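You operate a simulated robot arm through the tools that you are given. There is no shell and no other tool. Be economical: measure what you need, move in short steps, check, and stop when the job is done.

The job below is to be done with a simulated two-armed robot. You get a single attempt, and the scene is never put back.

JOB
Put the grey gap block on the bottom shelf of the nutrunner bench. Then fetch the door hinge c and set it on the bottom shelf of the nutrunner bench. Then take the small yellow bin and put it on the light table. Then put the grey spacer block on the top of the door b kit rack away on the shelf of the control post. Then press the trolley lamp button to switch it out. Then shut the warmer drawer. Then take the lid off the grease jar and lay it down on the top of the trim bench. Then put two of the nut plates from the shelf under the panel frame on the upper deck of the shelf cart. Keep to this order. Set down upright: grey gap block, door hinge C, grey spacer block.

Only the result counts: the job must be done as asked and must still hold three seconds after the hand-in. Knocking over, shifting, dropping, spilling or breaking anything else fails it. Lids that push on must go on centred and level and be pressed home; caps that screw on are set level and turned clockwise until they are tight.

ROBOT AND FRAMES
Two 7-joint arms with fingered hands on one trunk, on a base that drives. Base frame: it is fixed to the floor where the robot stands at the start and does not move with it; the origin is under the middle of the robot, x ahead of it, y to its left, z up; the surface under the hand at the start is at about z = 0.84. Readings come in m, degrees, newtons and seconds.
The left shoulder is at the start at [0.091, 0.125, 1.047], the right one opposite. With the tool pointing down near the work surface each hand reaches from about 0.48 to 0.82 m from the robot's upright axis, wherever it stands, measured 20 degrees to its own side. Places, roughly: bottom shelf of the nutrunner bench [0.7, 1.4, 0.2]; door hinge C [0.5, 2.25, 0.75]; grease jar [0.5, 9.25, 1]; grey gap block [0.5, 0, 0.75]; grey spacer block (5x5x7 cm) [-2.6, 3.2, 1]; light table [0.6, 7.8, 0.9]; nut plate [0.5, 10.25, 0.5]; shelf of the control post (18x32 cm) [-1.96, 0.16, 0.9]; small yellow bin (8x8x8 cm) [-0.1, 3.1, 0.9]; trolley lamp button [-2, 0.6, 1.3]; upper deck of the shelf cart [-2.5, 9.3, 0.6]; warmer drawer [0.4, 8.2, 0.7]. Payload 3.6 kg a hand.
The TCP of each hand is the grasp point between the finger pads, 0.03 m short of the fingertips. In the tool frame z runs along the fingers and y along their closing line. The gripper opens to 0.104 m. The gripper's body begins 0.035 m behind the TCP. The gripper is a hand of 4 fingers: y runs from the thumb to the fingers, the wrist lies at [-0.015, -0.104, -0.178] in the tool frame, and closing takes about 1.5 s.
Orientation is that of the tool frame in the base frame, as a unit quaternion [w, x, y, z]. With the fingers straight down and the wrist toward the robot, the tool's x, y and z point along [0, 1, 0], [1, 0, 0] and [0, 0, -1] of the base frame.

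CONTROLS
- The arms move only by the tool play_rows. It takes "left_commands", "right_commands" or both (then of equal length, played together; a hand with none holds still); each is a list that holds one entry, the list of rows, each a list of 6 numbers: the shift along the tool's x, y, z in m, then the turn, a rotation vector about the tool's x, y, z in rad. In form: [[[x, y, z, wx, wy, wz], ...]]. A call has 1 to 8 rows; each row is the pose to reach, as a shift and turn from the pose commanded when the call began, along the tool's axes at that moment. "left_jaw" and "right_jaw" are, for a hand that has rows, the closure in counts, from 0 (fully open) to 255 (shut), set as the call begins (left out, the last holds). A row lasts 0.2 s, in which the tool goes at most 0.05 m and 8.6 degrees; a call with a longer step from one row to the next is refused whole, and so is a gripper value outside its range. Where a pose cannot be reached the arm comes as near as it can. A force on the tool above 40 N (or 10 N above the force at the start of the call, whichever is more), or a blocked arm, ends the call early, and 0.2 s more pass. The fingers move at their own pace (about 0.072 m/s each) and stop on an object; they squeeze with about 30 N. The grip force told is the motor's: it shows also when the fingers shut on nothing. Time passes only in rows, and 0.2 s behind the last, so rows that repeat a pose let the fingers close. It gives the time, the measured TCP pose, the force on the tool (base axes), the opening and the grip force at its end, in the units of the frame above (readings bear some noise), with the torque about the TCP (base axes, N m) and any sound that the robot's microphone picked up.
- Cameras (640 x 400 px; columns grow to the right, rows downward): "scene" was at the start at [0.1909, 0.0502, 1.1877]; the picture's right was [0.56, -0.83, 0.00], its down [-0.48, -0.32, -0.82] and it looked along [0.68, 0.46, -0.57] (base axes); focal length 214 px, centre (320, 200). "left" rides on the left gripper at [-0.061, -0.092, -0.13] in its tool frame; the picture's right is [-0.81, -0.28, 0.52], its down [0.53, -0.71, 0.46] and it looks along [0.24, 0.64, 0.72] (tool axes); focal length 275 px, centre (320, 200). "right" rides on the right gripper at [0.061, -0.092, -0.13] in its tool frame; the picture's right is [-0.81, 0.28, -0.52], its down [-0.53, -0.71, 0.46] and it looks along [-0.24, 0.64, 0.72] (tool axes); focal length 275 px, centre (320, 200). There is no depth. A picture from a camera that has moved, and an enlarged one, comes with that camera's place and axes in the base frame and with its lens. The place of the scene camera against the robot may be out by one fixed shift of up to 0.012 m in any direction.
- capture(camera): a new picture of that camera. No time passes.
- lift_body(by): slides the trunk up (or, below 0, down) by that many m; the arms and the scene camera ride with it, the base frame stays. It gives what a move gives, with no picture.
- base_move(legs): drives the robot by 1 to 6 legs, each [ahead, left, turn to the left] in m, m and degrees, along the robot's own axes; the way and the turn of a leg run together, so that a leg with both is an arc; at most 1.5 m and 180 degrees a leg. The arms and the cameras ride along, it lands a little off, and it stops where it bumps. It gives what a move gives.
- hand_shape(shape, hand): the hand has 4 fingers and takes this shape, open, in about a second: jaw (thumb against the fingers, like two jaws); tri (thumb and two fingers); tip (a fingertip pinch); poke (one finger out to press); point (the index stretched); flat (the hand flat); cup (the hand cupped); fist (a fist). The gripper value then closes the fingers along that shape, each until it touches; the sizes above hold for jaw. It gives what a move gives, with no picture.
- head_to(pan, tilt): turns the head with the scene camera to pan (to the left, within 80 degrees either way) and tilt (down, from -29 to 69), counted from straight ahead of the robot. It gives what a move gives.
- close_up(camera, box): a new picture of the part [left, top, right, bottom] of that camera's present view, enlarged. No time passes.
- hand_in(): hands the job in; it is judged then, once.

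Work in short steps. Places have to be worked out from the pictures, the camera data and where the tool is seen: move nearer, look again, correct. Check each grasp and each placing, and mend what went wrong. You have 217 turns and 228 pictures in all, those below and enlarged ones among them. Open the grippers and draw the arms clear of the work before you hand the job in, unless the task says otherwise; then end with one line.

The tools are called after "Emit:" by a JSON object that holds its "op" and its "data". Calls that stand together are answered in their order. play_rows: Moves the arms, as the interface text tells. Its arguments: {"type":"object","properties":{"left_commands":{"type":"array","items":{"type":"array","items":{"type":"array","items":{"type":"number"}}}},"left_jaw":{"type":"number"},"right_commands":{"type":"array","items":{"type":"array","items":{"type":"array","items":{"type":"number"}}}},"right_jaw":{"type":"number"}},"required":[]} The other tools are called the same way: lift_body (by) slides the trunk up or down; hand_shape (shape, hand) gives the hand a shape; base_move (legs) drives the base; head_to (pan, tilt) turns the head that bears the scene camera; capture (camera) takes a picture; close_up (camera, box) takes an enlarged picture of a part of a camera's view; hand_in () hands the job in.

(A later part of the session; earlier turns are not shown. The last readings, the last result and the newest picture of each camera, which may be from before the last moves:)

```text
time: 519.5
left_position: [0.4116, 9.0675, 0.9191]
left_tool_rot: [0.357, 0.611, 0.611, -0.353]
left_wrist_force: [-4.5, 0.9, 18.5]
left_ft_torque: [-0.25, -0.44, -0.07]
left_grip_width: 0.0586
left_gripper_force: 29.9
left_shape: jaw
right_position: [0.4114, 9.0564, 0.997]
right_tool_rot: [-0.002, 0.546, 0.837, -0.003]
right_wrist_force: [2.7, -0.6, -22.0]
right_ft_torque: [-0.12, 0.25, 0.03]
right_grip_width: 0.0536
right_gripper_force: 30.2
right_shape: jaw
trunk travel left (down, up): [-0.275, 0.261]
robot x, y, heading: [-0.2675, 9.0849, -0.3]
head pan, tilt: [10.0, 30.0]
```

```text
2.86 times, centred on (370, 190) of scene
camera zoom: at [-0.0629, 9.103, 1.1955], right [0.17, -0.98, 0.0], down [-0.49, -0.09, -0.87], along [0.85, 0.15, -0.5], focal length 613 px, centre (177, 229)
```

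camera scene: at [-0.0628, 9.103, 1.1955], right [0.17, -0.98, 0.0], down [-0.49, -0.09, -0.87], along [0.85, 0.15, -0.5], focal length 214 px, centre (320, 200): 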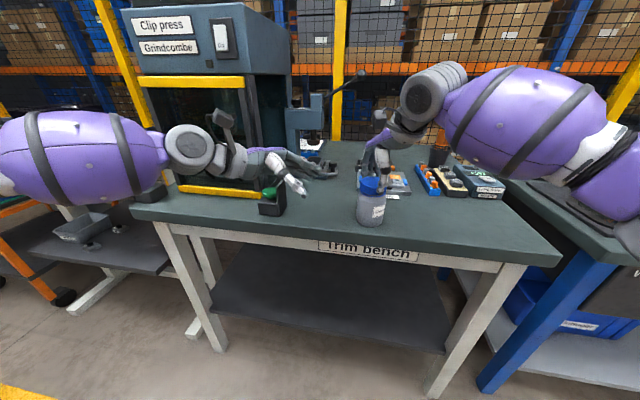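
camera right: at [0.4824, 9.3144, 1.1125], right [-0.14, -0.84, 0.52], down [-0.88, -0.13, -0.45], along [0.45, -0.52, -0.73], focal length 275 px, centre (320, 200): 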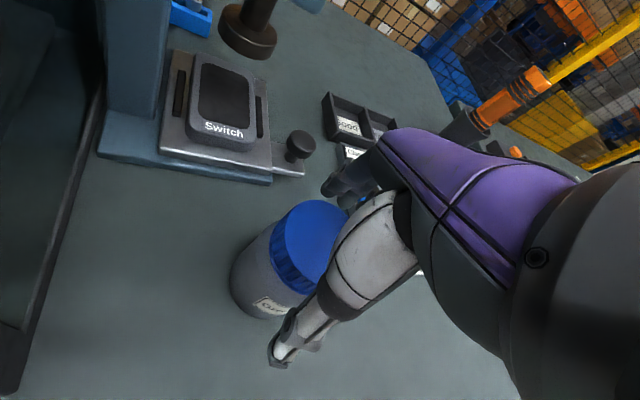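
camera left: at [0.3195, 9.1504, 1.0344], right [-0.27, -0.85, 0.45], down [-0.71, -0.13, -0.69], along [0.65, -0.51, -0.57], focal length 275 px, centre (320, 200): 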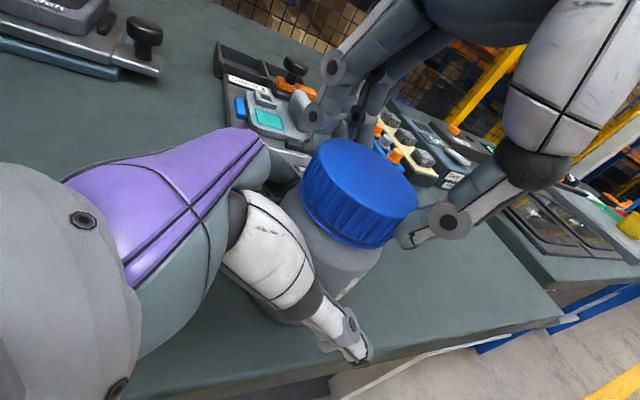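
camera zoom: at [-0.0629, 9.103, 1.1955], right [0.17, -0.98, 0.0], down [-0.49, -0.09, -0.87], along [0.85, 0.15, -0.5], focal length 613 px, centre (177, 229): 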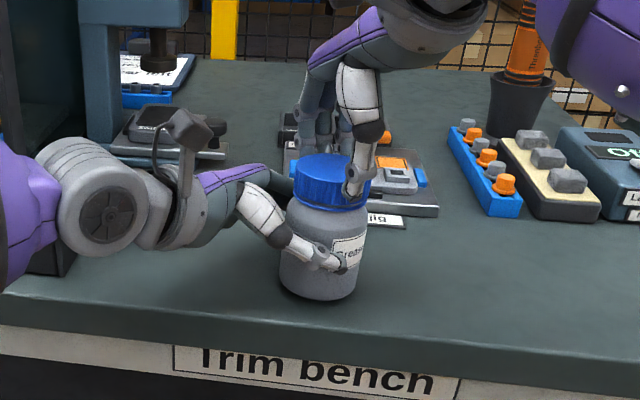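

The lid does not pull off (22 N and it all lifts), so it is a screw lid. I lower back, loosen the right hand, and rotate it clockwise around the lid to gain range.

Emit:
{"op": "play_rows", "data": {"right_commands": [[[0, 0, 0.004, 0, 0, 0], [0, 0, 0.008, 0, 0, 0], [0, 0, 0.011, 0, 0, 0]]]}}

Emit:
{"op": "play_rows", "data": {"right_commands": [[[0, 0, 0, 0, 0, 0], [0, 0, 0, 0, 0, 0], [0, 0, 0, 0, 0, 0.13], [0, 0, 0, 0, 0, 0.27], [0, 0, 0, 0, 0, 0.41], [0, 0, 0, 0, 0, 0.55], [0, 0, 0, 0, 0, 0.69], [0, 0, 0, 0, 0, 0.83]]], "right_jaw": 50}}

Emit:
{"op": "play_rows", "data": {"right_commands": [[[0, 0, 0, 0, 0, 0.13], [0, 0, 0, 0, 0, 0.26], [0, 0, 0, 0, 0, 0.39], [0, 0, 0, 0, 0, 0.52], [0, 0, 0, 0, 0, 0.65], [0, 0, 0, 0, 0, 0.78]]]}}

Emit:
{"op": "capture", "data": {"camera": "left"}}

Emit:
{"op": "capture", "data": {"camera": "scene"}}

```text
time: 520.3
left_position: [0.4123, 9.0695, 0.9131]
left_tool_rot: [0.353, 0.611, 0.613, -0.354]
left_wrist_force: [1.9, 1.8, 8.0]
left_ft_torque: [-0.02, -0.32, 0.06]
left_grip_width: 0.0587
left_gripper_force: 30.0
left_shape: jaw
right_position: [0.4107, 9.0562, 0.9892]
right_tool_rot: [-0.001, 0.545, 0.838, -0.001]
right_wrist_force: [-1.5, -1.9, -10.4]
right_ft_torque: [-0.19, 0.43, 0.02]
right_grip_width: 0.0535
right_gripper_force: 30.1
right_shape: jaw
trunk travel left (down, up): [-0.275, 0.261]
robot x, y, heading: [-0.269, 9.0835, 0.0]
head pan, tilt: [10.0, 30.0]
```

```text
time: 522.1
left_position: [0.4121, 9.0675, 0.914]
left_tool_rot: [0.354, 0.612, 0.612, -0.355]
left_wrist_force: [0.3, 0.8, -2.4]
left_ft_torque: [0.04, -0.03, 0.0]
left_grip_width: 0.0585
left_gripper_force: 29.8
left_shape: jaw
right_position: [0.4114, 9.057, 0.9892]
right_tool_rot: [-0.002, 0.837, 0.548, -0.002]
right_wrist_force: [-0.3, -0.2, 0.1]
right_ft_torque: [0.01, -0.02, 0.03]
right_grip_width: 0.0834
right_gripper_force: 0.1
right_shape: jaw
trunk travel left (down, up): [-0.275, 0.261]
robot x, y, heading: [-0.2705, 9.0858, 0.1]
head pan, tilt: [10.0, 30.0]
```

```text
time: 523.5
left_position: [0.4113, 9.0664, 0.9144]
left_tool_rot: [0.353, 0.612, 0.612, -0.354]
left_wrist_force: [-1.0, 1.3, -3.6]
left_ft_torque: [-0.08, -0.21, 0.01]
left_grip_width: 0.0583
left_gripper_force: 30.0
left_shape: jaw
right_position: [0.4033, 9.0487, 0.9808]
right_tool_rot: [0.001, 0.982, 0.187, -0.001]
right_wrist_force: [0.9, -0.8, 2.2]
right_ft_torque: [0.12, 0.05, -0.06]
right_grip_width: 0.0831
right_gripper_force: 0.0
right_shape: jaw
right hand out of reach, approached as far as the arm can: row 6
trunk travel left (down, up): [-0.275, 0.261]
robot x, y, heading: [-0.2728, 9.0854, -0.1]
head pan, tilt: [10.0, 30.0]
```

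```text
78 pictures are left
camera left: at [0.3195, 9.1496, 1.034], right [-0.27, -0.85, 0.44], down [-0.71, -0.13, -0.69], along [0.64, -0.51, -0.57], focal length 275 px, centre (320, 200)
```

left: 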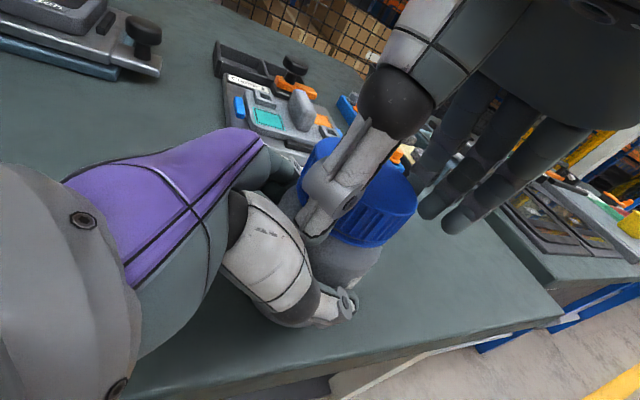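

```text
77 pictures are left
camera scene: at [-0.0629, 9.1021, 1.1955], right [0.17, -0.98, 0.0], down [-0.49, -0.09, -0.87], along [0.85, 0.15, -0.5], focal length 214 px, centre (320, 200)
```

scene: 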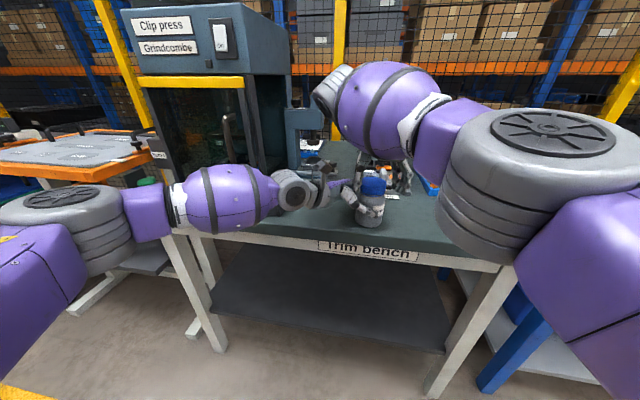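

The hand now sits 68° clockwise around the lid, slightly off centre at its limit. I back off ~9°, recentre, and close on the lid.

Emit:
{"op": "play_rows", "data": {"right_commands": [[[0.005, -0.002, -0.0085, 0, 0, -0.08], [0.01, -0.0043, -0.0085, 0, 0, -0.16], [0.01, -0.0043, -0.0085, 0, 0, -0.16]]]}}

Emit:
{"op": "play_rows", "data": {"right_commands": [[[0, 0, 0, 0, 0, 0], [0, 0, 0, 0, 0, 0], [0, 0, 0, 0, 0, 0], [0, 0, 0, 0, 0, 0], [0, 0, 0, 0, 0, 0], [0, 0, 0, 0, 0, 0]]], "right_jaw": 255}}

Emit:
{"op": "capture", "data": {"camera": "left"}}

```text
time: 524.3
left_position: [0.4112, 9.0687, 0.915]
left_tool_rot: [0.354, 0.613, 0.611, -0.354]
left_wrist_force: [-0.8, 0.9, -2.9]
left_ft_torque: [-0.01, -0.04, -0.03]
left_grip_width: 0.0588
left_gripper_force: 30.2
left_shape: jaw
right_position: [0.4118, 9.0576, 0.9892]
right_tool_rot: [0.0, 0.964, 0.266, -0.002]
right_wrist_force: [-1.3, -0.9, 0.4]
right_ft_torque: [-0.02, -0.01, 0.02]
right_grip_width: 0.0827
right_gripper_force: 0.0
right_shape: jaw
trunk travel left (down, up): [-0.275, 0.261]
robot x, y, heading: [-0.2701, 9.0858, -0.2]
head pan, tilt: [10.0, 30.0]
```

```text
time: 525.7
left_position: [0.4124, 9.0686, 0.9162]
left_tool_rot: [0.354, 0.612, 0.613, -0.353]
left_wrist_force: [-3.0, 4.9, 1.6]
left_ft_torque: [0.03, -0.11, 0.03]
left_grip_width: 0.0584
left_gripper_force: 30.3
left_shape: jaw
right_position: [0.411, 9.0576, 0.9896]
right_tool_rot: [0.0, 0.964, 0.267, -0.001]
right_wrist_force: [2.2, -4.8, 0.1]
right_ft_torque: [-0.21, -0.09, -0.06]
right_grip_width: 0.053
right_gripper_force: 30.2
right_shape: jaw
trunk travel left (down, up): [-0.275, 0.261]
robot x, y, heading: [-0.2702, 9.0829, -0.1]
head pan, tilt: [10.0, 30.0]
```

```text
76 pictures are left
camera left: at [0.3193, 9.1506, 1.0346], right [-0.27, -0.85, 0.44], down [-0.71, -0.13, -0.69], along [0.65, -0.51, -0.57], focal length 275 px, centre (320, 200)
```

left: 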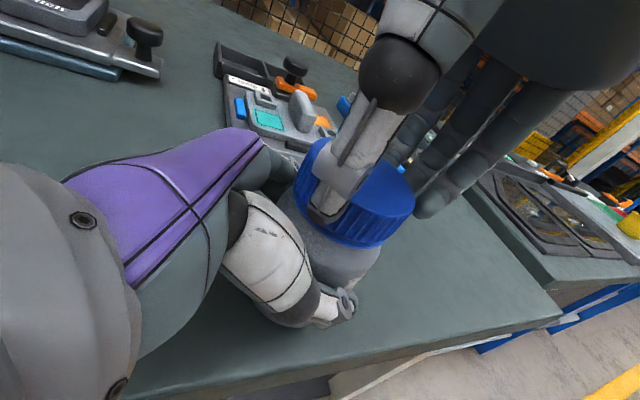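

Gripped. I twist counter-clockwise through the available ~80°, rising very slightly.

Emit:
{"op": "play_rows", "data": {"right_commands": [[[0, 0, 0, 0, 0, -0.12], [0, 0, 0, 0, 0, -0.24], [0, 0, 0, 0, 0, -0.36], [0, 0, 0, 0, 0, -0.48], [0, 0, 0, 0, 0, -0.6], [0, 0, 0, 0, 0, -0.72]]]}}

Emit:
{"op": "play_rows", "data": {"right_commands": [[[0, 0, 0, 0, 0, -0.12], [0, 0, 0, 0, 0, -0.24], [0, 0, 0, 0, 0, -0.36], [0, 0, 0, 0, 0, -0.48], [0, 0, 0, 0, 0, -0.6], [0, 0, 0, 0, 0, -0.7]]]}}

Emit:
{"op": "capture", "data": {"camera": "left"}}

Emit:
{"op": "close_up", "data": {"camera": "scene", "box": [280, 120, 460, 260]}}

```text
time: 527.1
left_position: [0.4109, 9.0678, 0.9153]
left_tool_rot: [0.354, 0.612, 0.612, -0.354]
left_wrist_force: [-7.3, 8.4, 5.6]
left_ft_torque: [0.02, -0.22, -0.01]
left_grip_width: 0.0576
left_gripper_force: 30.0
left_shape: jaw
right_position: [0.4112, 9.0573, 0.9898]
right_tool_rot: [-0.001, 0.808, 0.59, 0.0]
right_wrist_force: [8.3, -8.0, 3.0]
right_ft_torque: [-0.3, -0.44, -0.07]
right_grip_width: 0.0525
right_gripper_force: 30.4
right_shape: jaw
trunk travel left (down, up): [-0.275, 0.261]
robot x, y, heading: [-0.2686, 9.0846, 0.0]
head pan, tilt: [10.0, 30.0]
```

```text
time: 528.5
left_position: [0.4103, 9.067, 0.916]
left_tool_rot: [0.355, 0.613, 0.611, -0.354]
left_wrist_force: [-10.4, 2.7, 6.1]
left_ft_torque: [-0.01, -0.38, -0.09]
left_grip_width: 0.0579
left_gripper_force: 30.1
left_shape: jaw
right_position: [0.412, 9.0578, 0.9903]
right_tool_rot: [0.0, 0.556, 0.831, -0.001]
right_wrist_force: [13.4, -2.9, 3.8]
right_ft_torque: [-0.02, -0.5, -0.06]
right_grip_width: 0.0525
right_gripper_force: 29.7
right_shape: jaw
trunk travel left (down, up): [-0.275, 0.261]
robot x, y, heading: [-0.2694, 9.0875, 0.1]
head pan, tilt: [10.0, 30.0]
```

```text
75 pictures are left
camera left: at [0.3186, 9.1499, 1.0348], right [-0.28, -0.85, 0.44], down [-0.71, -0.13, -0.69], along [0.64, -0.51, -0.57], focal length 275 px, centre (320, 200)
```

left: 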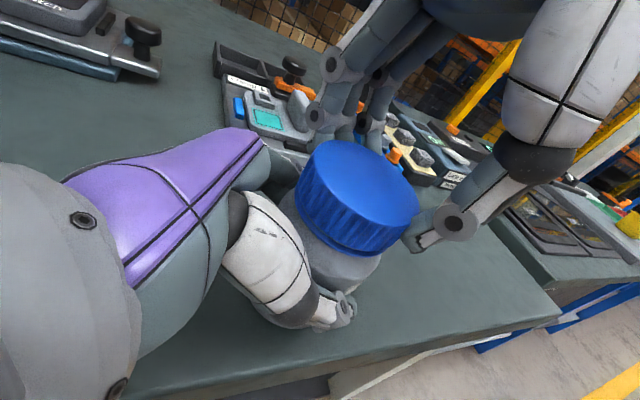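

```text
2.86 times, centred on (370, 190) of scene
camera zoom: at [-0.0637, 9.1029, 1.1957], right [0.17, -0.98, 0.0], down [-0.49, -0.09, -0.87], along [0.85, 0.15, -0.5], focal length 613 px, centre (177, 229)
```

zoom: 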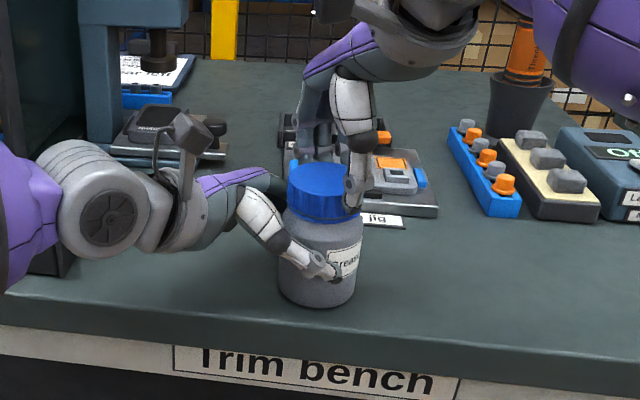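

The jar stayed put in the left hand while the lid turned, and it seems slightly risen. I release, re-index clockwise, and twist again.

Emit:
{"op": "play_rows", "data": {"right_commands": [[[0, 0, 0, 0, 0, 0], [0, 0, -0.001, 0, 0, 0], [0, 0, -0.001, 0, 0, 0.12], [0, 0, -0.001, 0, 0, 0.24], [0, 0, -0.001, 0, 0, 0.36], [0, 0, -0.001, 0, 0, 0.48], [0, 0, -0.001, 0, 0, 0.6], [0, 0, -0.001, 0, 0, 0.72]]], "right_jaw": 50}}

Emit:
{"op": "play_rows", "data": {"right_commands": [[[0, 0, 0, 0, 0, 0.12], [0, 0, 0, 0, 0, 0.24], [0, 0, 0, 0, 0, 0.36], [0, 0, 0, 0, 0, 0.48], [0, 0, 0, 0, 0, 0.6], [0, 0, 0, 0, 0, 0.7]]]}}

Emit:
{"op": "play_rows", "data": {"right_commands": [[[0, 0, 0, 0, 0, 0], [0, 0, 0, 0, 0, 0], [0, 0, 0, 0, 0, 0], [0, 0, 0, 0, 0, 0], [0, 0, 0, 0, 0, 0], [0, 0, 0, 0, 0, 0]]], "right_jaw": 255}}

Emit:
{"op": "play_rows", "data": {"right_commands": [[[0, 0, 0, 0, 0, -0.12], [0, 0, 0, 0, 0, -0.24], [0, 0, 0, 0, 0, -0.36], [0, 0, 0, 0, 0, -0.48], [0, 0, 0, 0, 0, -0.6], [0, 0, 0, 0, 0, -0.72]]]}}

Emit:
{"op": "play_rows", "data": {"right_commands": [[[0, 0, 0, 0, 0, -0.12], [0, 0, 0, 0, 0, -0.24], [0, 0, 0, 0, 0, -0.36], [0, 0, 0, 0, 0, -0.48], [0, 0, 0, 0, 0, -0.6], [0, 0, 0, 0, 0, -0.7]]]}}

Emit:
{"op": "capture", "data": {"camera": "left"}}

```text
time: 530.3
left_position: [0.4126, 9.0686, 0.9143]
left_tool_rot: [0.354, 0.612, 0.612, -0.355]
left_wrist_force: [0.8, 0.7, -1.3]
left_ft_torque: [0.1, -0.04, 0.05]
left_grip_width: 0.058
left_gripper_force: 29.9
left_shape: jaw
right_position: [0.4123, 9.0592, 0.9897]
right_tool_rot: [0.0, 0.815, 0.58, -0.001]
right_wrist_force: [0.1, 0.2, 0.2]
right_ft_torque: [0.0, 0.01, -0.01]
right_grip_width: 0.0834
right_gripper_force: 0.0
right_shape: jaw
trunk travel left (down, up): [-0.275, 0.261]
robot x, y, heading: [-0.2685, 9.0858, 0.0]
head pan, tilt: [10.0, 30.0]
```

```text
time: 531.7
left_position: [0.4124, 9.0679, 0.9146]
left_tool_rot: [0.355, 0.611, 0.613, -0.353]
left_wrist_force: [0.0, 0.7, -1.8]
left_ft_torque: [-0.03, -0.01, -0.05]
left_grip_width: 0.0579
left_gripper_force: 29.4
left_shape: jaw
right_position: [0.4115, 9.0585, 0.9913]
right_tool_rot: [-0.001, 0.964, 0.264, -0.002]
right_wrist_force: [0.0, -1.1, 1.4]
right_ft_torque: [0.05, 0.03, 0.08]
right_grip_width: 0.0831
right_gripper_force: 0.1
right_shape: jaw
trunk travel left (down, up): [-0.275, 0.261]
robot x, y, heading: [-0.2687, 9.0868, -0.0]
head pan, tilt: [10.0, 30.0]
```

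```text
time: 533.1
left_position: [0.4116, 9.0681, 0.915]
left_tool_rot: [0.354, 0.611, 0.613, -0.354]
left_wrist_force: [-1.3, 4.8, 2.2]
left_ft_torque: [0.06, 0.01, 0.0]
left_grip_width: 0.058
left_gripper_force: 30.2
left_shape: jaw
right_position: [0.4117, 9.0582, 0.9891]
right_tool_rot: [0.0, 0.964, 0.267, -0.002]
right_wrist_force: [1.8, -5.2, 0.4]
right_ft_torque: [-0.29, -0.18, 0.04]
right_grip_width: 0.0537
right_gripper_force: 29.8
right_shape: jaw
trunk travel left (down, up): [-0.275, 0.261]
robot x, y, heading: [-0.2713, 9.0854, -0.1]
head pan, tilt: [10.0, 30.0]
```

```text
time: 534.5
left_position: [0.4113, 9.068, 0.9148]
left_tool_rot: [0.354, 0.612, 0.612, -0.354]
left_wrist_force: [-8.2, 7.0, 5.0]
left_ft_torque: [0.06, -0.24, -0.06]
left_grip_width: 0.0573
left_gripper_force: 30.2
left_shape: jaw
right_position: [0.4102, 9.0577, 0.9904]
right_tool_rot: [-0.001, 0.807, 0.59, 0.0]
right_wrist_force: [10.3, -6.5, 0.0]
right_ft_torque: [-0.3, -0.51, -0.07]
right_grip_width: 0.0528
right_gripper_force: 30.3
right_shape: jaw
trunk travel left (down, up): [-0.275, 0.261]
robot x, y, heading: [-0.2697, 9.0858, 0.1]
head pan, tilt: [10.0, 30.0]
```

```text
time: 535.9
left_position: [0.4096, 9.0676, 0.9151]
left_tool_rot: [0.355, 0.612, 0.612, -0.354]
left_wrist_force: [-11.9, 1.7, 5.7]
left_ft_torque: [-0.01, -0.33, -0.08]
left_grip_width: 0.0572
left_gripper_force: 29.7
left_shape: jaw
right_position: [0.4105, 9.059, 0.9907]
right_tool_rot: [-0.001, 0.556, 0.831, 0.001]
right_wrist_force: [14.1, -1.6, 0.6]
right_ft_torque: [0.0, -0.56, -0.08]
right_grip_width: 0.0527
right_gripper_force: 30.0
right_shape: jaw
trunk travel left (down, up): [-0.275, 0.261]
robot x, y, heading: [-0.2665, 9.0916, -0.0]
head pan, tilt: [10.0, 30.0]
```

```text
73 pictures are left
camera left: at [0.3188, 9.1499, 1.0347], right [-0.28, -0.85, 0.44], down [-0.71, -0.13, -0.69], along [0.64, -0.51, -0.57], focal length 275 px, centre (320, 200)
```

left: 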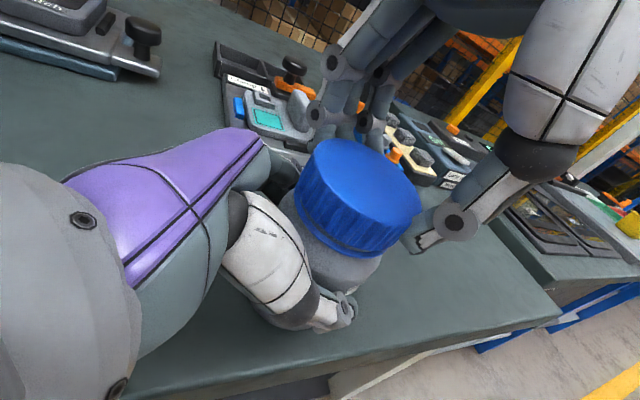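

About 160° turned so far. I test with a gentle 1 cm pull.

Emit:
{"op": "play_rows", "data": {"right_commands": [[[0, 0, -0.003, 0, 0, 0], [0, 0, -0.006, 0, 0, 0], [0, 0, -0.009, 0, 0, 0], [0, 0, -0.012, 0, 0, 0]]]}}

Emit:
{"op": "capture", "data": {"camera": "left"}}

```text
time: 536.9
left_position: [0.4126, 9.0675, 0.9182]
left_tool_rot: [0.356, 0.612, 0.611, -0.354]
left_wrist_force: [-10.1, 0.5, 18.9]
left_ft_torque: [-0.23, -0.54, -0.13]
left_grip_width: 0.0568
left_gripper_force: 30.0
left_shape: jaw
right_position: [0.4122, 9.0568, 0.9997]
right_tool_rot: [-0.002, 0.556, 0.831, -0.005]
right_wrist_force: [9.5, 0.1, -23.0]
right_ft_torque: [-0.03, -0.23, 0.01]
right_grip_width: 0.0525
right_gripper_force: 30.4
right_shape: jaw
trunk travel left (down, up): [-0.275, 0.261]
robot x, y, heading: [-0.2694, 9.0866, -0.1]
head pan, tilt: [10.0, 30.0]
```

```text
72 pictures are left
camera left: at [0.3196, 9.1506, 1.0365], right [-0.28, -0.85, 0.45], down [-0.71, -0.13, -0.69], along [0.65, -0.51, -0.57], focal length 275 px, centre (320, 200)
```

left: 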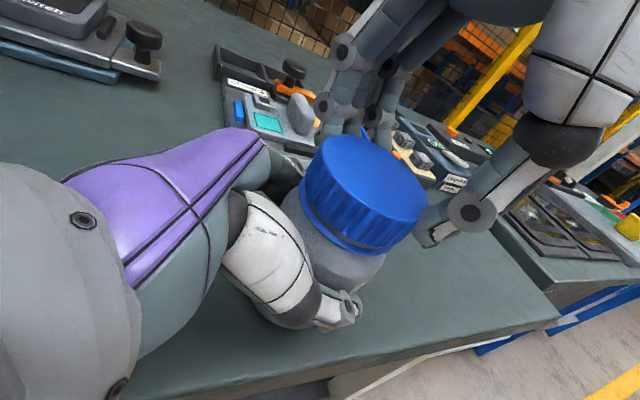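

Still engaged (23 N), though the low twist torque indicates the lid does turn. I lower back and run two more unscrewing cycles.

Emit:
{"op": "play_rows", "data": {"right_commands": [[[0, 0, 0.004, 0, 0, 0], [0, 0, 0.008, 0, 0, 0], [0, 0, 0.011, 0, 0, 0]]]}}

Emit:
{"op": "play_rows", "data": {"right_commands": [[[0, 0, 0, 0, 0, 0], [0, 0, -0.001, 0, 0, 0], [0, 0, -0.001, 0, 0, 0.12], [0, 0, -0.001, 0, 0, 0.24], [0, 0, -0.001, 0, 0, 0.36], [0, 0, -0.001, 0, 0, 0.48], [0, 0, -0.001, 0, 0, 0.6], [0, 0, -0.001, 0, 0, 0.72]]], "right_jaw": 50}}

Emit:
{"op": "play_rows", "data": {"right_commands": [[[0, 0, 0, 0, 0, 0.12], [0, 0, 0, 0, 0, 0.24], [0, 0, 0, 0, 0, 0.36], [0, 0, 0, 0, 0, 0.48], [0, 0, 0, 0, 0, 0.6], [0, 0, 0, 0, 0, 0.7]]]}}

Emit:
{"op": "play_rows", "data": {"right_commands": [[[0, 0, 0, 0, 0, 0], [0, 0, 0, 0, 0, 0], [0, 0, 0, 0, 0, 0], [0, 0, 0, 0, 0, 0], [0, 0, 0, 0, 0, 0], [0, 0, 0, 0, 0, 0]]], "right_jaw": 255}}

Emit:
{"op": "play_rows", "data": {"right_commands": [[[0, 0, 0, 0, 0, -0.12], [0, 0, 0, 0, 0, -0.24], [0, 0, 0, 0, 0, -0.36], [0, 0, 0, 0, 0, -0.48], [0, 0, 0, 0, 0, -0.6], [0, 0, 0, 0, 0, -0.72]]]}}

Emit:
{"op": "play_rows", "data": {"right_commands": [[[0, 0, 0, 0, 0, -0.12], [0, 0, 0, 0, 0, -0.24], [0, 0, 0, 0, 0, -0.36], [0, 0, 0, 0, 0, -0.48], [0, 0, 0, 0, 0, -0.6], [0, 0, 0, 0, 0, -0.7]]]}}

Emit:
{"op": "capture", "data": {"camera": "left"}}

Emit:
{"op": "close_up", "data": {"camera": "scene", "box": [320, 140, 420, 240]}}

```text
time: 537.7
left_position: [0.4128, 9.0693, 0.9131]
left_tool_rot: [0.353, 0.612, 0.613, -0.354]
left_wrist_force: [-8.0, 0.9, 8.3]
left_ft_torque: [-0.1, -0.34, -0.07]
left_grip_width: 0.057
left_gripper_force: 30.2
left_shape: jaw
right_position: [0.4127, 9.0587, 0.9916]
right_tool_rot: [-0.001, 0.558, 0.83, 0.001]
right_wrist_force: [7.7, -1.3, -5.8]
right_ft_torque: [-0.02, -0.25, 0.01]
right_grip_width: 0.0526
right_gripper_force: 29.4
right_shape: jaw
trunk travel left (down, up): [-0.275, 0.261]
robot x, y, heading: [-0.2684, 9.0855, 0.0]
head pan, tilt: [10.0, 30.0]
```

```text
time: 539.5
left_position: [0.4119, 9.0681, 0.9144]
left_tool_rot: [0.355, 0.612, 0.612, -0.354]
left_wrist_force: [-0.4, 0.0, -2.8]
left_ft_torque: [0.0, 0.01, -0.03]
left_grip_width: 0.0572
left_gripper_force: 29.6
left_shape: jaw
right_position: [0.4126, 9.0577, 0.9918]
right_tool_rot: [-0.001, 0.815, 0.579, -0.001]
right_wrist_force: [-0.3, -0.3, 0.2]
right_ft_torque: [-0.02, -0.01, -0.02]
right_grip_width: 0.0835
right_gripper_force: 0.1
right_shape: jaw
trunk travel left (down, up): [-0.275, 0.261]
robot x, y, heading: [-0.2694, 9.082, -0.3]
head pan, tilt: [10.0, 30.0]
```

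```text
time: 540.9
left_position: [0.4111, 9.0683, 0.9152]
left_tool_rot: [0.354, 0.611, 0.613, -0.354]
left_wrist_force: [0.1, 0.4, -3.2]
left_ft_torque: [0.02, 0.03, 0.0]
left_grip_width: 0.0573
left_gripper_force: 30.5
left_shape: jaw
right_position: [0.411, 9.0573, 0.9933]
right_tool_rot: [0.0, 0.964, 0.266, -0.002]
right_wrist_force: [-1.0, 0.1, 0.1]
right_ft_torque: [-0.01, 0.0, 0.05]
right_grip_width: 0.0834
right_gripper_force: 0.2
right_shape: jaw
trunk travel left (down, up): [-0.275, 0.261]
robot x, y, heading: [-0.2699, 9.0863, -0.0]
head pan, tilt: [10.0, 30.0]
```

```text
time: 542.3
left_position: [0.4124, 9.0679, 0.9147]
left_tool_rot: [0.354, 0.612, 0.612, -0.355]
left_wrist_force: [1.6, -1.0, -2.4]
left_ft_torque: [0.1, 0.09, 0.03]
left_grip_width: 0.0573
left_gripper_force: 30.3
left_shape: jaw
right_position: [0.4114, 9.0584, 0.9925]
right_tool_rot: [0.0, 0.964, 0.266, -0.002]
right_wrist_force: [-1.1, 0.4, -1.1]
right_ft_torque: [0.02, 0.02, 0.01]
right_grip_width: 0.0519
right_gripper_force: 29.9
right_shape: jaw
trunk travel left (down, up): [-0.275, 0.261]
robot x, y, heading: [-0.2687, 9.0883, -0.1]
head pan, tilt: [10.0, 30.0]
```

```text
time: 543.7
left_position: [0.4123, 9.0664, 0.9155]
left_tool_rot: [0.355, 0.612, 0.612, -0.353]
left_wrist_force: [-5.5, 2.4, -1.3]
left_ft_torque: [0.08, -0.07, 0.07]
left_grip_width: 0.0571
left_gripper_force: 30.0
left_shape: jaw
right_position: [0.4113, 9.0574, 0.9921]
right_tool_rot: [0.0, 0.808, 0.59, -0.001]
right_wrist_force: [4.6, -1.6, 0.6]
right_ft_torque: [-0.09, -0.12, -0.08]
right_grip_width: 0.0516
right_gripper_force: 29.4
right_shape: jaw
trunk travel left (down, up): [-0.275, 0.261]
robot x, y, heading: [-0.2678, 9.0846, -0.0]
head pan, tilt: [10.0, 30.0]
```

```text
time: 545.1
left_position: [0.4117, 9.0679, 0.9148]
left_tool_rot: [0.354, 0.612, 0.612, -0.353]
left_wrist_force: [-9.7, 0.8, 0.1]
left_ft_torque: [0.03, -0.27, -0.01]
left_grip_width: 0.0572
left_gripper_force: 29.5
left_shape: jaw
right_position: [0.411, 9.0576, 0.9918]
right_tool_rot: [0.0, 0.555, 0.832, -0.002]
right_wrist_force: [8.1, -1.2, 1.1]
right_ft_torque: [-0.03, -0.15, -0.06]
right_grip_width: 0.0519
right_gripper_force: 30.2
right_shape: jaw
trunk travel left (down, up): [-0.275, 0.261]
robot x, y, heading: [-0.2682, 9.086, -0.2]
head pan, tilt: [10.0, 30.0]
```

```text
71 pictures are left
camera left: at [0.319, 9.1501, 1.0346], right [-0.28, -0.85, 0.44], down [-0.71, -0.13, -0.69], along [0.64, -0.51, -0.57], focal length 275 px, centre (320, 200)
```

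left: 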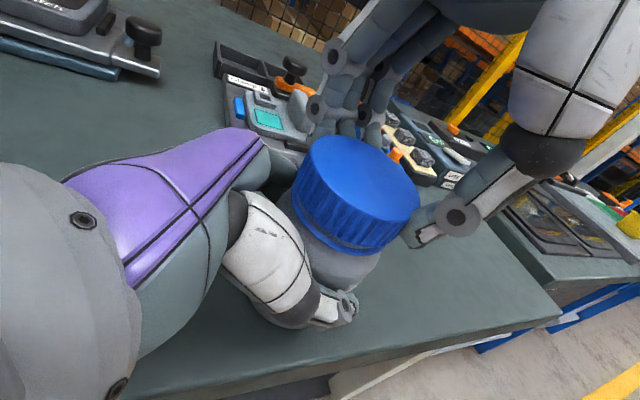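

```text
4.00 times, centred on (370, 190) of scene
camera zoom: at [-0.0634, 9.1029, 1.1956], right [0.17, -0.98, 0.0], down [-0.49, -0.09, -0.87], along [0.85, 0.15, -0.5], focal length 858 px, centre (120, 240)
```

zoom: 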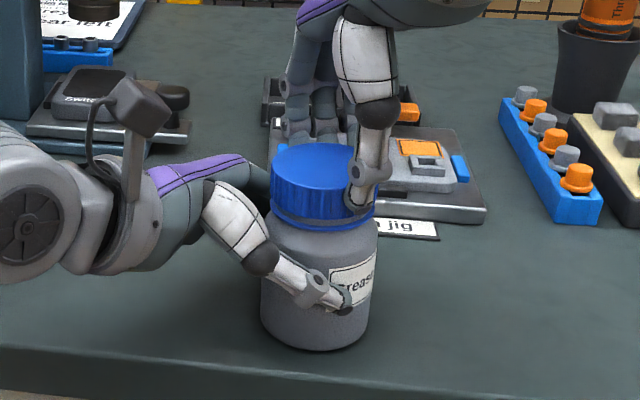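

One more full cycle, followed by a test pull.

Emit:
{"op": "play_rows", "data": {"right_commands": [[[0, 0, 0, 0, 0, 0], [0, 0, 0, 0, 0, 0], [0, 0, 0, 0, 0, 0.12], [0, 0, 0, 0, 0, 0.24], [0, 0, 0, 0, 0, 0.36], [0, 0, 0, 0, 0, 0.48], [0, 0, 0, 0, 0, 0.6], [0, 0, 0, 0, 0, 0.72]]], "right_jaw": 50}}

Emit:
{"op": "play_rows", "data": {"right_commands": [[[0, 0, 0, 0, 0, 0.12], [0, 0, 0, 0, 0, 0.24], [0, 0, 0, 0, 0, 0.36], [0, 0, 0, 0, 0, 0.48], [0, 0, 0, 0, 0, 0.6], [0, 0, 0, 0, 0, 0.7]]]}}

Emit:
{"op": "play_rows", "data": {"right_commands": [[[0, 0, 0, 0, 0, 0], [0, 0, 0, 0, 0, 0], [0, 0, 0, 0, 0, 0], [0, 0, 0, 0, 0, 0], [0, 0, 0, 0, 0, 0], [0, 0, 0, 0, 0, 0]]], "right_jaw": 255}}

Emit:
{"op": "play_rows", "data": {"right_commands": [[[0, 0, 0, 0, 0, -0.12], [0, 0, 0, 0, 0, -0.24], [0, 0, 0, 0, 0, -0.36], [0, 0, 0, 0, 0, -0.48], [0, 0, 0, 0, 0, -0.6], [0, 0, 0, 0, 0, -0.72]]]}}

Emit:
{"op": "play_rows", "data": {"right_commands": [[[0, 0, 0, 0, 0, -0.12], [0, 0, 0, 0, 0, -0.24], [0, 0, 0, 0, 0, -0.36], [0, 0, 0, 0, 0, -0.48], [0, 0, 0, 0, 0, -0.6], [0, 0, 0, 0, 0, -0.7]]]}}

Emit:
{"op": "play_rows", "data": {"right_commands": [[[0, 0, -0.003, 0, 0, 0], [0, 0, -0.006, 0, 0, 0], [0, 0, -0.009, 0, 0, 0], [0, 0, -0.012, 0, 0, 0]]]}}

Emit:
{"op": "capture", "data": {"camera": "left"}}

```text
time: 546.9
left_position: [0.412, 9.0684, 0.9156]
left_tool_rot: [0.354, 0.612, 0.612, -0.354]
left_wrist_force: [1.4, 0.4, -1.9]
left_ft_torque: [0.1, -0.02, -0.01]
left_grip_width: 0.057
left_gripper_force: 30.1
left_shape: jaw
right_position: [0.4121, 9.0577, 0.9917]
right_tool_rot: [-0.002, 0.814, 0.58, -0.002]
right_wrist_force: [1.2, 0.9, 0.9]
right_ft_torque: [0.03, 0.0, -0.01]
right_grip_width: 0.0833
right_gripper_force: 0.1
right_shape: jaw
trunk travel left (down, up): [-0.275, 0.261]
robot x, y, heading: [-0.2729, 9.0841, -0.2]
head pan, tilt: [10.0, 30.0]
```

```text
time: 548.3
left_position: [0.4117, 9.0694, 0.9145]
left_tool_rot: [0.354, 0.612, 0.613, -0.353]
left_wrist_force: [-1.5, -0.2, -1.5]
left_ft_torque: [0.03, 0.0, 0.0]
left_grip_width: 0.0572
left_gripper_force: 29.8
left_shape: jaw
right_position: [0.4125, 9.0583, 0.992]
right_tool_rot: [0.0, 0.964, 0.265, -0.002]
right_wrist_force: [0.1, 0.1, 0.8]
right_ft_torque: [0.02, 0.0, 0.0]
right_grip_width: 0.0832
right_gripper_force: 0.1
right_shape: jaw
trunk travel left (down, up): [-0.275, 0.261]
robot x, y, heading: [-0.2701, 9.0894, 0.1]
head pan, tilt: [10.0, 30.0]
```

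```text
time: 549.7
left_position: [0.4113, 9.0672, 0.9147]
left_tool_rot: [0.354, 0.612, 0.612, -0.354]
left_wrist_force: [1.6, -1.0, -3.2]
left_ft_torque: [0.1, 0.11, -0.01]
left_grip_width: 0.0568
left_gripper_force: 30.2
left_shape: jaw
right_position: [0.4119, 9.0576, 0.9915]
right_tool_rot: [0.0, 0.964, 0.267, -0.002]
right_wrist_force: [-1.8, 0.0, -0.7]
right_ft_torque: [-0.01, 0.01, 0.01]
right_grip_width: 0.0521
right_gripper_force: 30.4
right_shape: jaw
trunk travel left (down, up): [-0.275, 0.261]
robot x, y, heading: [-0.2704, 9.0893, -0.3]
head pan, tilt: [10.0, 30.0]
```

```text
time: 551.1
left_position: [0.4117, 9.0676, 0.9145]
left_tool_rot: [0.354, 0.612, 0.612, -0.353]
left_wrist_force: [-3.0, 0.4, 0.0]
left_ft_torque: [0.06, -0.09, 0.01]
left_grip_width: 0.0569
left_gripper_force: 29.9
left_shape: jaw
right_position: [0.4106, 9.0576, 0.9924]
right_tool_rot: [-0.001, 0.807, 0.591, -0.001]
right_wrist_force: [3.2, -0.4, 0.5]
right_ft_torque: [-0.04, -0.09, -0.05]
right_grip_width: 0.0515
right_gripper_force: 29.9
right_shape: jaw
trunk travel left (down, up): [-0.275, 0.261]
robot x, y, heading: [-0.2688, 9.0865, -0.1]
head pan, tilt: [10.0, 30.0]
```

```text
time: 552.5
left_position: [0.4121, 9.0678, 0.9147]
left_tool_rot: [0.355, 0.612, 0.612, -0.355]
left_wrist_force: [-9.0, 2.2, 3.4]
left_ft_torque: [0.06, -0.34, 0.14]
left_grip_width: 0.057
left_gripper_force: 30.3
left_shape: jaw
right_position: [0.411, 9.057, 0.9926]
right_tool_rot: [0.0, 0.556, 0.831, -0.002]
right_wrist_force: [9.5, -3.0, -1.3]
right_ft_torque: [-0.06, -0.26, -0.21]
right_grip_width: 0.0516
right_gripper_force: 31.0
right_shape: jaw
trunk travel left (down, up): [-0.275, 0.261]
robot x, y, heading: [-0.2684, 9.0852, -0.1]
head pan, tilt: [10.0, 30.0]
```

```text
time: 553.5
left_position: [0.4114, 9.0682, 0.9146]
left_tool_rot: [0.355, 0.612, 0.612, -0.354]
left_wrist_force: [-4.7, -2.2, 2.5]
left_ft_torque: [0.06, -0.27, 0.02]
left_grip_width: 0.0567
left_gripper_force: 29.8
left_shape: jaw
right_position: [0.4116, 9.0569, 1.0033]
right_tool_rot: [-0.002, 0.557, 0.831, -0.001]
right_wrist_force: [4.6, -0.1, -2.8]
right_ft_torque: [-0.04, -0.09, -0.03]
right_grip_width: 0.0515
right_gripper_force: 29.8
right_shape: jaw
trunk travel left (down, up): [-0.275, 0.261]
robot x, y, heading: [-0.2747, 9.0867, 0.0]
head pan, tilt: [10.0, 30.0]
```

```text
69 pictures are left
camera left: at [0.3193, 9.1502, 1.0343], right [-0.27, -0.85, 0.44], down [-0.71, -0.13, -0.69], along [0.64, -0.51, -0.57], focal length 275 px, centre (320, 200)
```

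left: 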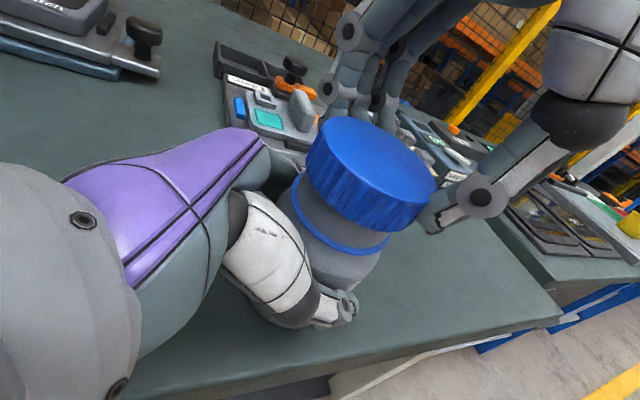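

The lid has come free — the neck is showing and the pull is only 3 N. I lift the lid clear.

Emit:
{"op": "play_rows", "data": {"right_commands": [[[0, 0, -0.02, 0, 0, 0], [0, 0, -0.04, 0, 0, 0], [0, 0, -0.055, 0, 0, 0], [0, 0, -0.055, 0, 0, 0]]]}}

Emit:
{"op": "capture", "data": {"camera": "left"}}

Emit:
{"op": "capture", "data": {"camera": "scene"}}

```text
time: 554.5
left_position: [0.4114, 9.0684, 0.914]
left_tool_rot: [0.353, 0.612, 0.613, -0.354]
left_wrist_force: [1.4, 0.3, -1.4]
left_ft_torque: [0.11, -0.03, 0.03]
left_grip_width: 0.0568
left_gripper_force: 30.2
left_shape: jaw
right_position: [0.4117, 9.0586, 1.0596]
right_tool_rot: [-0.003, 0.557, 0.83, -0.002]
right_wrist_force: [-0.4, 0.8, -0.2]
right_ft_torque: [0.0, 0.01, -0.02]
right_grip_width: 0.0512
right_gripper_force: 29.9
right_shape: jaw
trunk travel left (down, up): [-0.275, 0.261]
robot x, y, heading: [-0.2701, 9.0888, -0.2]
head pan, tilt: [10.0, 30.0]
```

```text
68 pictures are left
camera left: at [0.3195, 9.1506, 1.034], right [-0.27, -0.85, 0.44], down [-0.71, -0.13, -0.69], along [0.64, -0.51, -0.57], focal length 275 px, centre (320, 200)
```

left: 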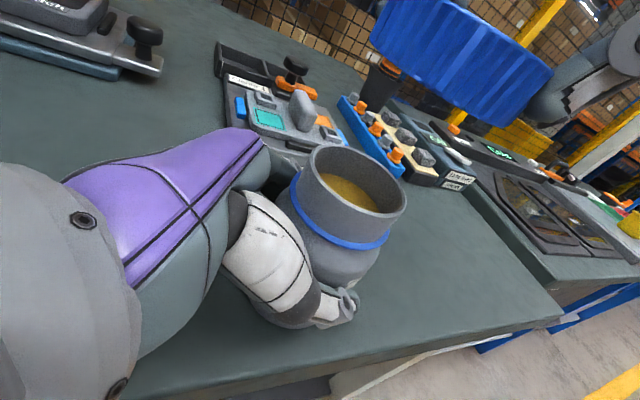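

```text
67 pictures are left
camera scene: at [-0.0629, 9.1031, 1.1955], right [0.17, -0.98, 0.0], down [-0.49, -0.09, -0.87], along [0.85, 0.15, -0.5], focal length 214 px, centre (320, 200)
```

scene: 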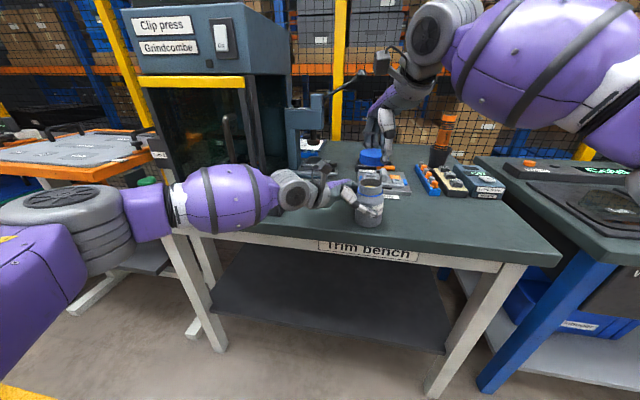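

The jar is open and held by the left hand. I carry the lid to the right over the clear front strip (about x 0.40, y 8.90) and lower it.

Emit:
{"op": "play_rows", "data": {"right_commands": [[[-0.036, -0.0175, 0, 0, 0, 0], [-0.072, -0.035, 0, 0, 0, 0], [-0.108, -0.0525, 0, 0, 0, 0], [-0.144, -0.07, 0, 0, 0, 0], [-0.144, -0.07, 0.045, 0, 0, 0], [-0.144, -0.07, 0.09, 0, 0, 0], [-0.144, -0.07, 0.13, 0, 0, 0]]]}}

Emit:
{"op": "play_rows", "data": {"right_commands": [[[0, 0, 0.004, 0, 0, 0], [0, 0, 0.008, 0, 0, 0], [0, 0, 0.012, 0, 0, 0], [0, 0, 0.016, 0, 0, 0]]]}}

Emit:
{"op": "capture", "data": {"camera": "scene"}}

Emit:
{"op": "capture", "data": {"camera": "right"}}

```text
time: 556.1
left_position: [0.4125, 9.0688, 0.914]
left_tool_rot: [0.355, 0.612, 0.612, -0.355]
left_wrist_force: [0.2, -1.3, -0.7]
left_ft_torque: [0.07, -0.02, 0.04]
left_grip_width: 0.0567
left_gripper_force: 30.4
left_shape: jaw
right_position: [0.4018, 8.8961, 0.9298]
right_tool_rot: [-0.001, 0.557, 0.83, 0.0]
right_wrist_force: [0.4, 0.3, -0.2]
right_ft_torque: [0.0, -0.02, 0.01]
right_grip_width: 0.0509
right_gripper_force: 29.6
right_shape: jaw
trunk travel left (down, up): [-0.275, 0.261]
robot x, y, heading: [-0.2675, 9.0857, -0.1]
head pan, tilt: [10.0, 30.0]
```

```text
time: 557.1
left_position: [0.4111, 9.0688, 0.9164]
left_tool_rot: [0.355, 0.612, 0.613, -0.353]
left_wrist_force: [-0.6, 0.1, -0.4]
left_ft_torque: [0.03, -0.01, -0.03]
left_grip_width: 0.0566
left_gripper_force: 30.2
left_shape: jaw
right_position: [0.4014, 8.898, 0.9141]
right_tool_rot: [-0.002, 0.557, 0.831, -0.001]
right_wrist_force: [0.3, 0.1, -0.2]
right_ft_torque: [-0.02, 0.02, -0.01]
right_grip_width: 0.0511
right_gripper_force: 30.1
right_shape: jaw
trunk travel left (down, up): [-0.275, 0.261]
robot x, y, heading: [-0.2681, 9.0845, -0.1]
head pan, tilt: [10.0, 30.0]
```

```text
66 pictures are left
camera scene: at [-0.0631, 9.1029, 1.1956], right [0.17, -0.98, 0.0], down [-0.49, -0.09, -0.87], along [0.85, 0.15, -0.5], focal length 214 px, centre (320, 200)
```

scene: 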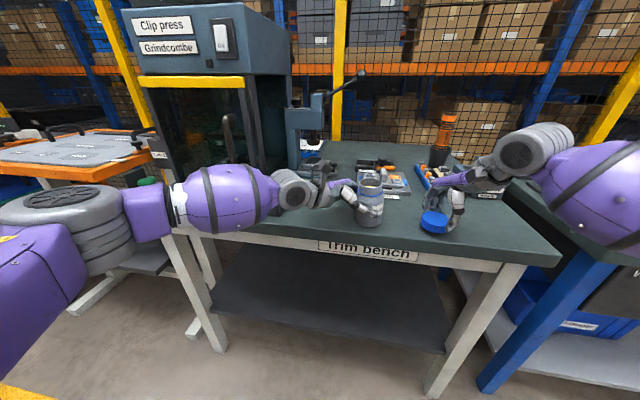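

```text
65 pictures are left
camera right: at [0.2947, 8.9203, 1.0442], right [0.56, -0.65, 0.52], down [-0.46, -0.76, -0.45], along [0.69, 0.02, -0.73], focal length 275 px, centre (320, 200)
```

right: 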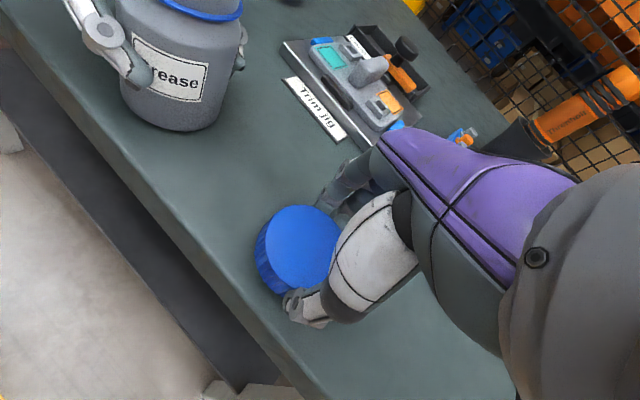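

The lid is above the bench top, clear of the edge. I lower slowly to contact.

Emit:
{"op": "play_rows", "data": {"right_commands": [[[0, 0, 0.003, 0, 0, 0], [0, 0, 0.006, 0, 0, 0], [0, 0, 0.009, 0, 0, 0], [0, 0, 0.012, 0, 0, 0]]]}}

Emit:
{"op": "play_rows", "data": {"right_commands": [[[0, 0, 0.003, 0, 0, 0], [0, 0, 0.006, 0, 0, 0]]]}}

```text
time: 558.1
left_position: [0.413, 9.0683, 0.9145]
left_tool_rot: [0.354, 0.612, 0.612, -0.354]
left_wrist_force: [0.2, 0.1, -0.4]
left_ft_torque: [0.07, -0.03, 0.01]
left_grip_width: 0.0564
left_gripper_force: 30.1
left_shape: jaw
right_position: [0.4004, 8.8977, 0.8998]
right_tool_rot: [-0.001, 0.557, 0.831, -0.001]
right_wrist_force: [-0.1, 0.3, 0.5]
right_ft_torque: [0.0, -0.02, 0.02]
right_grip_width: 0.051
right_gripper_force: 29.7
right_shape: jaw
trunk travel left (down, up): [-0.275, 0.261]
robot x, y, heading: [-0.2726, 9.0876, 0.2]
head pan, tilt: [10.0, 30.0]
```

```text
time: 558.7
left_position: [0.4116, 9.0677, 0.915]
left_tool_rot: [0.354, 0.612, 0.612, -0.354]
left_wrist_force: [-0.2, -0.4, -0.7]
left_ft_torque: [0.07, -0.06, 0.0]
left_grip_width: 0.0563
left_gripper_force: 29.7
left_shape: jaw
right_position: [0.3998, 8.8986, 0.8961]
right_tool_rot: [-0.001, 0.557, 0.831, 0.0]
right_wrist_force: [-0.3, 0.6, 1.7]
right_ft_torque: [0.03, 0.06, 0.02]
right_grip_width: 0.0513
right_gripper_force: 30.2
right_shape: jaw
trunk travel left (down, up): [-0.275, 0.261]
robot x, y, heading: [-0.2694, 9.0852, 0.2]
head pan, tilt: [10.0, 30.0]
```

Contact is just starting (1.7 N). Two mm more, then release and rise.

Emit:
{"op": "play_rows", "data": {"right_commands": [[[0, 0, 0.001, 0, 0, 0], [0, 0, 0.002, 0, 0, 0]]]}}

Emit:
{"op": "play_rows", "data": {"right_commands": [[[0, 0, 0, 0, 0, 0], [0, 0, 0, 0, 0, 0], [0, 0, 0, 0, 0, 0], [0, 0, 0, 0, 0, 0], [0, 0, 0, 0, 0, 0]]], "right_jaw": 0}}

Emit:
{"op": "play_rows", "data": {"right_commands": [[[0, 0, -0.03, 0, 0, 0], [0, 0, -0.07, 0, 0, 0], [0, 0, -0.11, 0, 0, 0], [0, 0, -0.15, 0, 0, 0]]]}}

Emit:
{"op": "capture", "data": {"camera": "right"}}

```text
time: 559.3
left_position: [0.4112, 9.0683, 0.9151]
left_tool_rot: [0.354, 0.612, 0.612, -0.354]
left_wrist_force: [0.7, 0.7, -2.3]
left_ft_torque: [0.09, -0.03, -0.04]
left_grip_width: 0.0567
left_gripper_force: 29.9
left_shape: jaw
right_position: [0.4006, 8.8968, 0.8945]
right_tool_rot: [0.0, 0.558, 0.83, 0.0]
right_wrist_force: [-0.6, -0.8, 11.2]
right_ft_torque: [-0.07, 0.2, 0.01]
right_grip_width: 0.0515
right_gripper_force: 29.9
right_shape: jaw
trunk travel left (down, up): [-0.275, 0.261]
robot x, y, heading: [-0.2711, 9.0867, 0.3]
head pan, tilt: [10.0, 30.0]
```

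```text
time: 560.5
left_position: [0.4109, 9.0688, 0.9141]
left_tool_rot: [0.354, 0.612, 0.612, -0.354]
left_wrist_force: [-1.7, 0.8, -1.5]
left_ft_torque: [0.09, 0.02, 0.01]
left_grip_width: 0.0568
left_gripper_force: 30.0
left_shape: jaw
right_position: [0.4001, 8.8987, 0.8926]
right_tool_rot: [-0.001, 0.557, 0.83, -0.002]
right_wrist_force: [-0.7, 0.2, -0.1]
right_ft_torque: [0.0, 0.02, 0.01]
right_grip_width: 0.1036
right_gripper_force: 0.1
right_shape: jaw
trunk travel left (down, up): [-0.275, 0.261]
robot x, y, heading: [-0.2704, 9.0873, 0.0]
head pan, tilt: [10.0, 30.0]
```

```text
time: 561.5
left_position: [0.4114, 9.0691, 0.9152]
left_tool_rot: [0.354, 0.612, 0.612, -0.354]
left_wrist_force: [-0.2, -1.1, 0.2]
left_ft_torque: [0.08, 0.0, -0.02]
left_grip_width: 0.0564
left_gripper_force: 29.9
left_shape: jaw
right_position: [0.4018, 8.8984, 1.0443]
right_tool_rot: [-0.002, 0.558, 0.83, -0.001]
right_wrist_force: [-0.1, 0.4, 0.3]
right_ft_torque: [-0.01, -0.02, 0.03]
right_grip_width: 0.1037
right_gripper_force: 0.0
right_shape: jaw
trunk travel left (down, up): [-0.275, 0.261]
robot x, y, heading: [-0.2697, 9.0825, -0.1]
head pan, tilt: [10.0, 30.0]
```

```text
64 pictures are left
camera right: at [0.2956, 8.9205, 1.1746], right [0.56, -0.65, 0.52], down [-0.46, -0.76, -0.45], along [0.69, 0.02, -0.73], focal length 275 px, centre (320, 200)
```

right: 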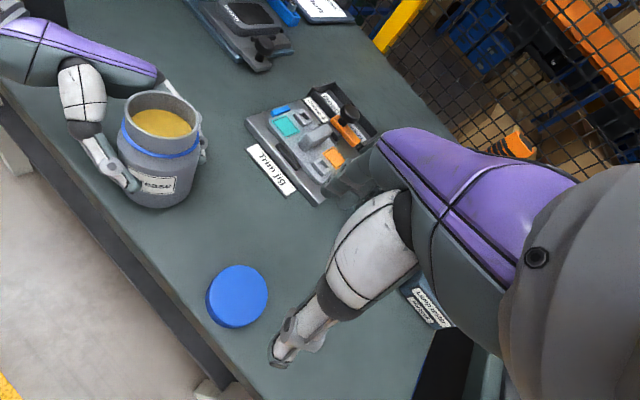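

The lid lies flat on the bench. I lower the left hand a few mm to be sure the jar is seated, then release and withdraw it.

Emit:
{"op": "play_rows", "data": {"left_commands": [[[0.0017, 0, 0.001, 0, 0, 0], [0.0035, 0, 0.002, 0, 0, 0], [0.0052, 0, 0.003, 0, 0, 0]]]}}

Emit:
{"op": "play_rows", "data": {"left_commands": [[[0, 0, 0, 0, 0, 0], [0, 0, 0, 0, 0, 0], [0, 0, 0, 0, 0, 0], [0, 0, 0, 0, 0, 0], [0, 0, 0, 0, 0, 0]]], "left_jaw": 0}}

Emit:
{"op": "capture", "data": {"camera": "left"}}

```text
time: 562.3
left_position: [0.4121, 9.0666, 0.9116]
left_tool_rot: [0.356, 0.612, 0.611, -0.353]
left_wrist_force: [0.9, -1.7, 8.9]
left_ft_torque: [0.04, -0.25, -0.05]
left_grip_width: 0.0568
left_gripper_force: 30.0
left_shape: jaw
right_position: [0.4018, 8.8974, 1.0444]
right_tool_rot: [-0.001, 0.558, 0.83, 0.0]
right_wrist_force: [0.6, 0.2, -0.5]
right_ft_torque: [0.02, -0.02, -0.01]
right_grip_width: 0.1034
right_gripper_force: 0.2
right_shape: jaw
trunk travel left (down, up): [-0.275, 0.261]
robot x, y, heading: [-0.2683, 9.0902, -0.3]
head pan, tilt: [10.0, 30.0]
```

```text
time: 563.5
left_position: [0.4123, 9.0682, 0.9095]
left_tool_rot: [0.355, 0.613, 0.612, -0.353]
left_wrist_force: [0.0, 0.1, 0.5]
left_ft_torque: [0.04, -0.01, 0.02]
left_grip_width: 0.1037
left_gripper_force: 0.0
left_shape: jaw
right_position: [0.4016, 8.8986, 1.0426]
right_tool_rot: [-0.002, 0.557, 0.831, 0.0]
right_wrist_force: [0.3, -0.2, 0.0]
right_ft_torque: [0.0, 0.02, 0.04]
right_grip_width: 0.1038
right_gripper_force: 0.0
right_shape: jaw
trunk travel left (down, up): [-0.275, 0.261]
robot x, y, heading: [-0.2695, 9.0887, -0.3]
head pan, tilt: [10.0, 30.0]
```

```text
63 pictures are left
camera left: at [0.3191, 9.1505, 1.0284], right [-0.27, -0.85, 0.44], down [-0.71, -0.13, -0.69], along [0.64, -0.51, -0.57], focal length 275 px, centre (320, 200)
```

left: 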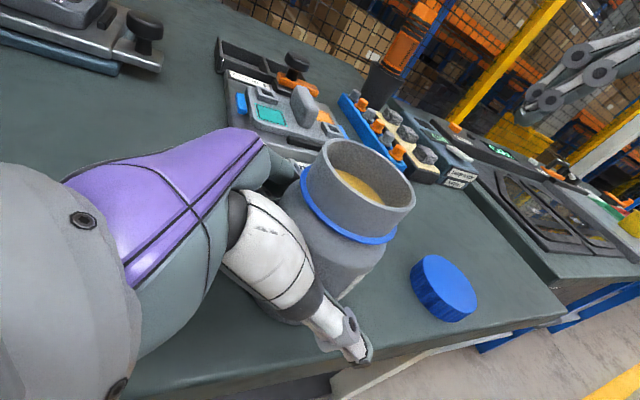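

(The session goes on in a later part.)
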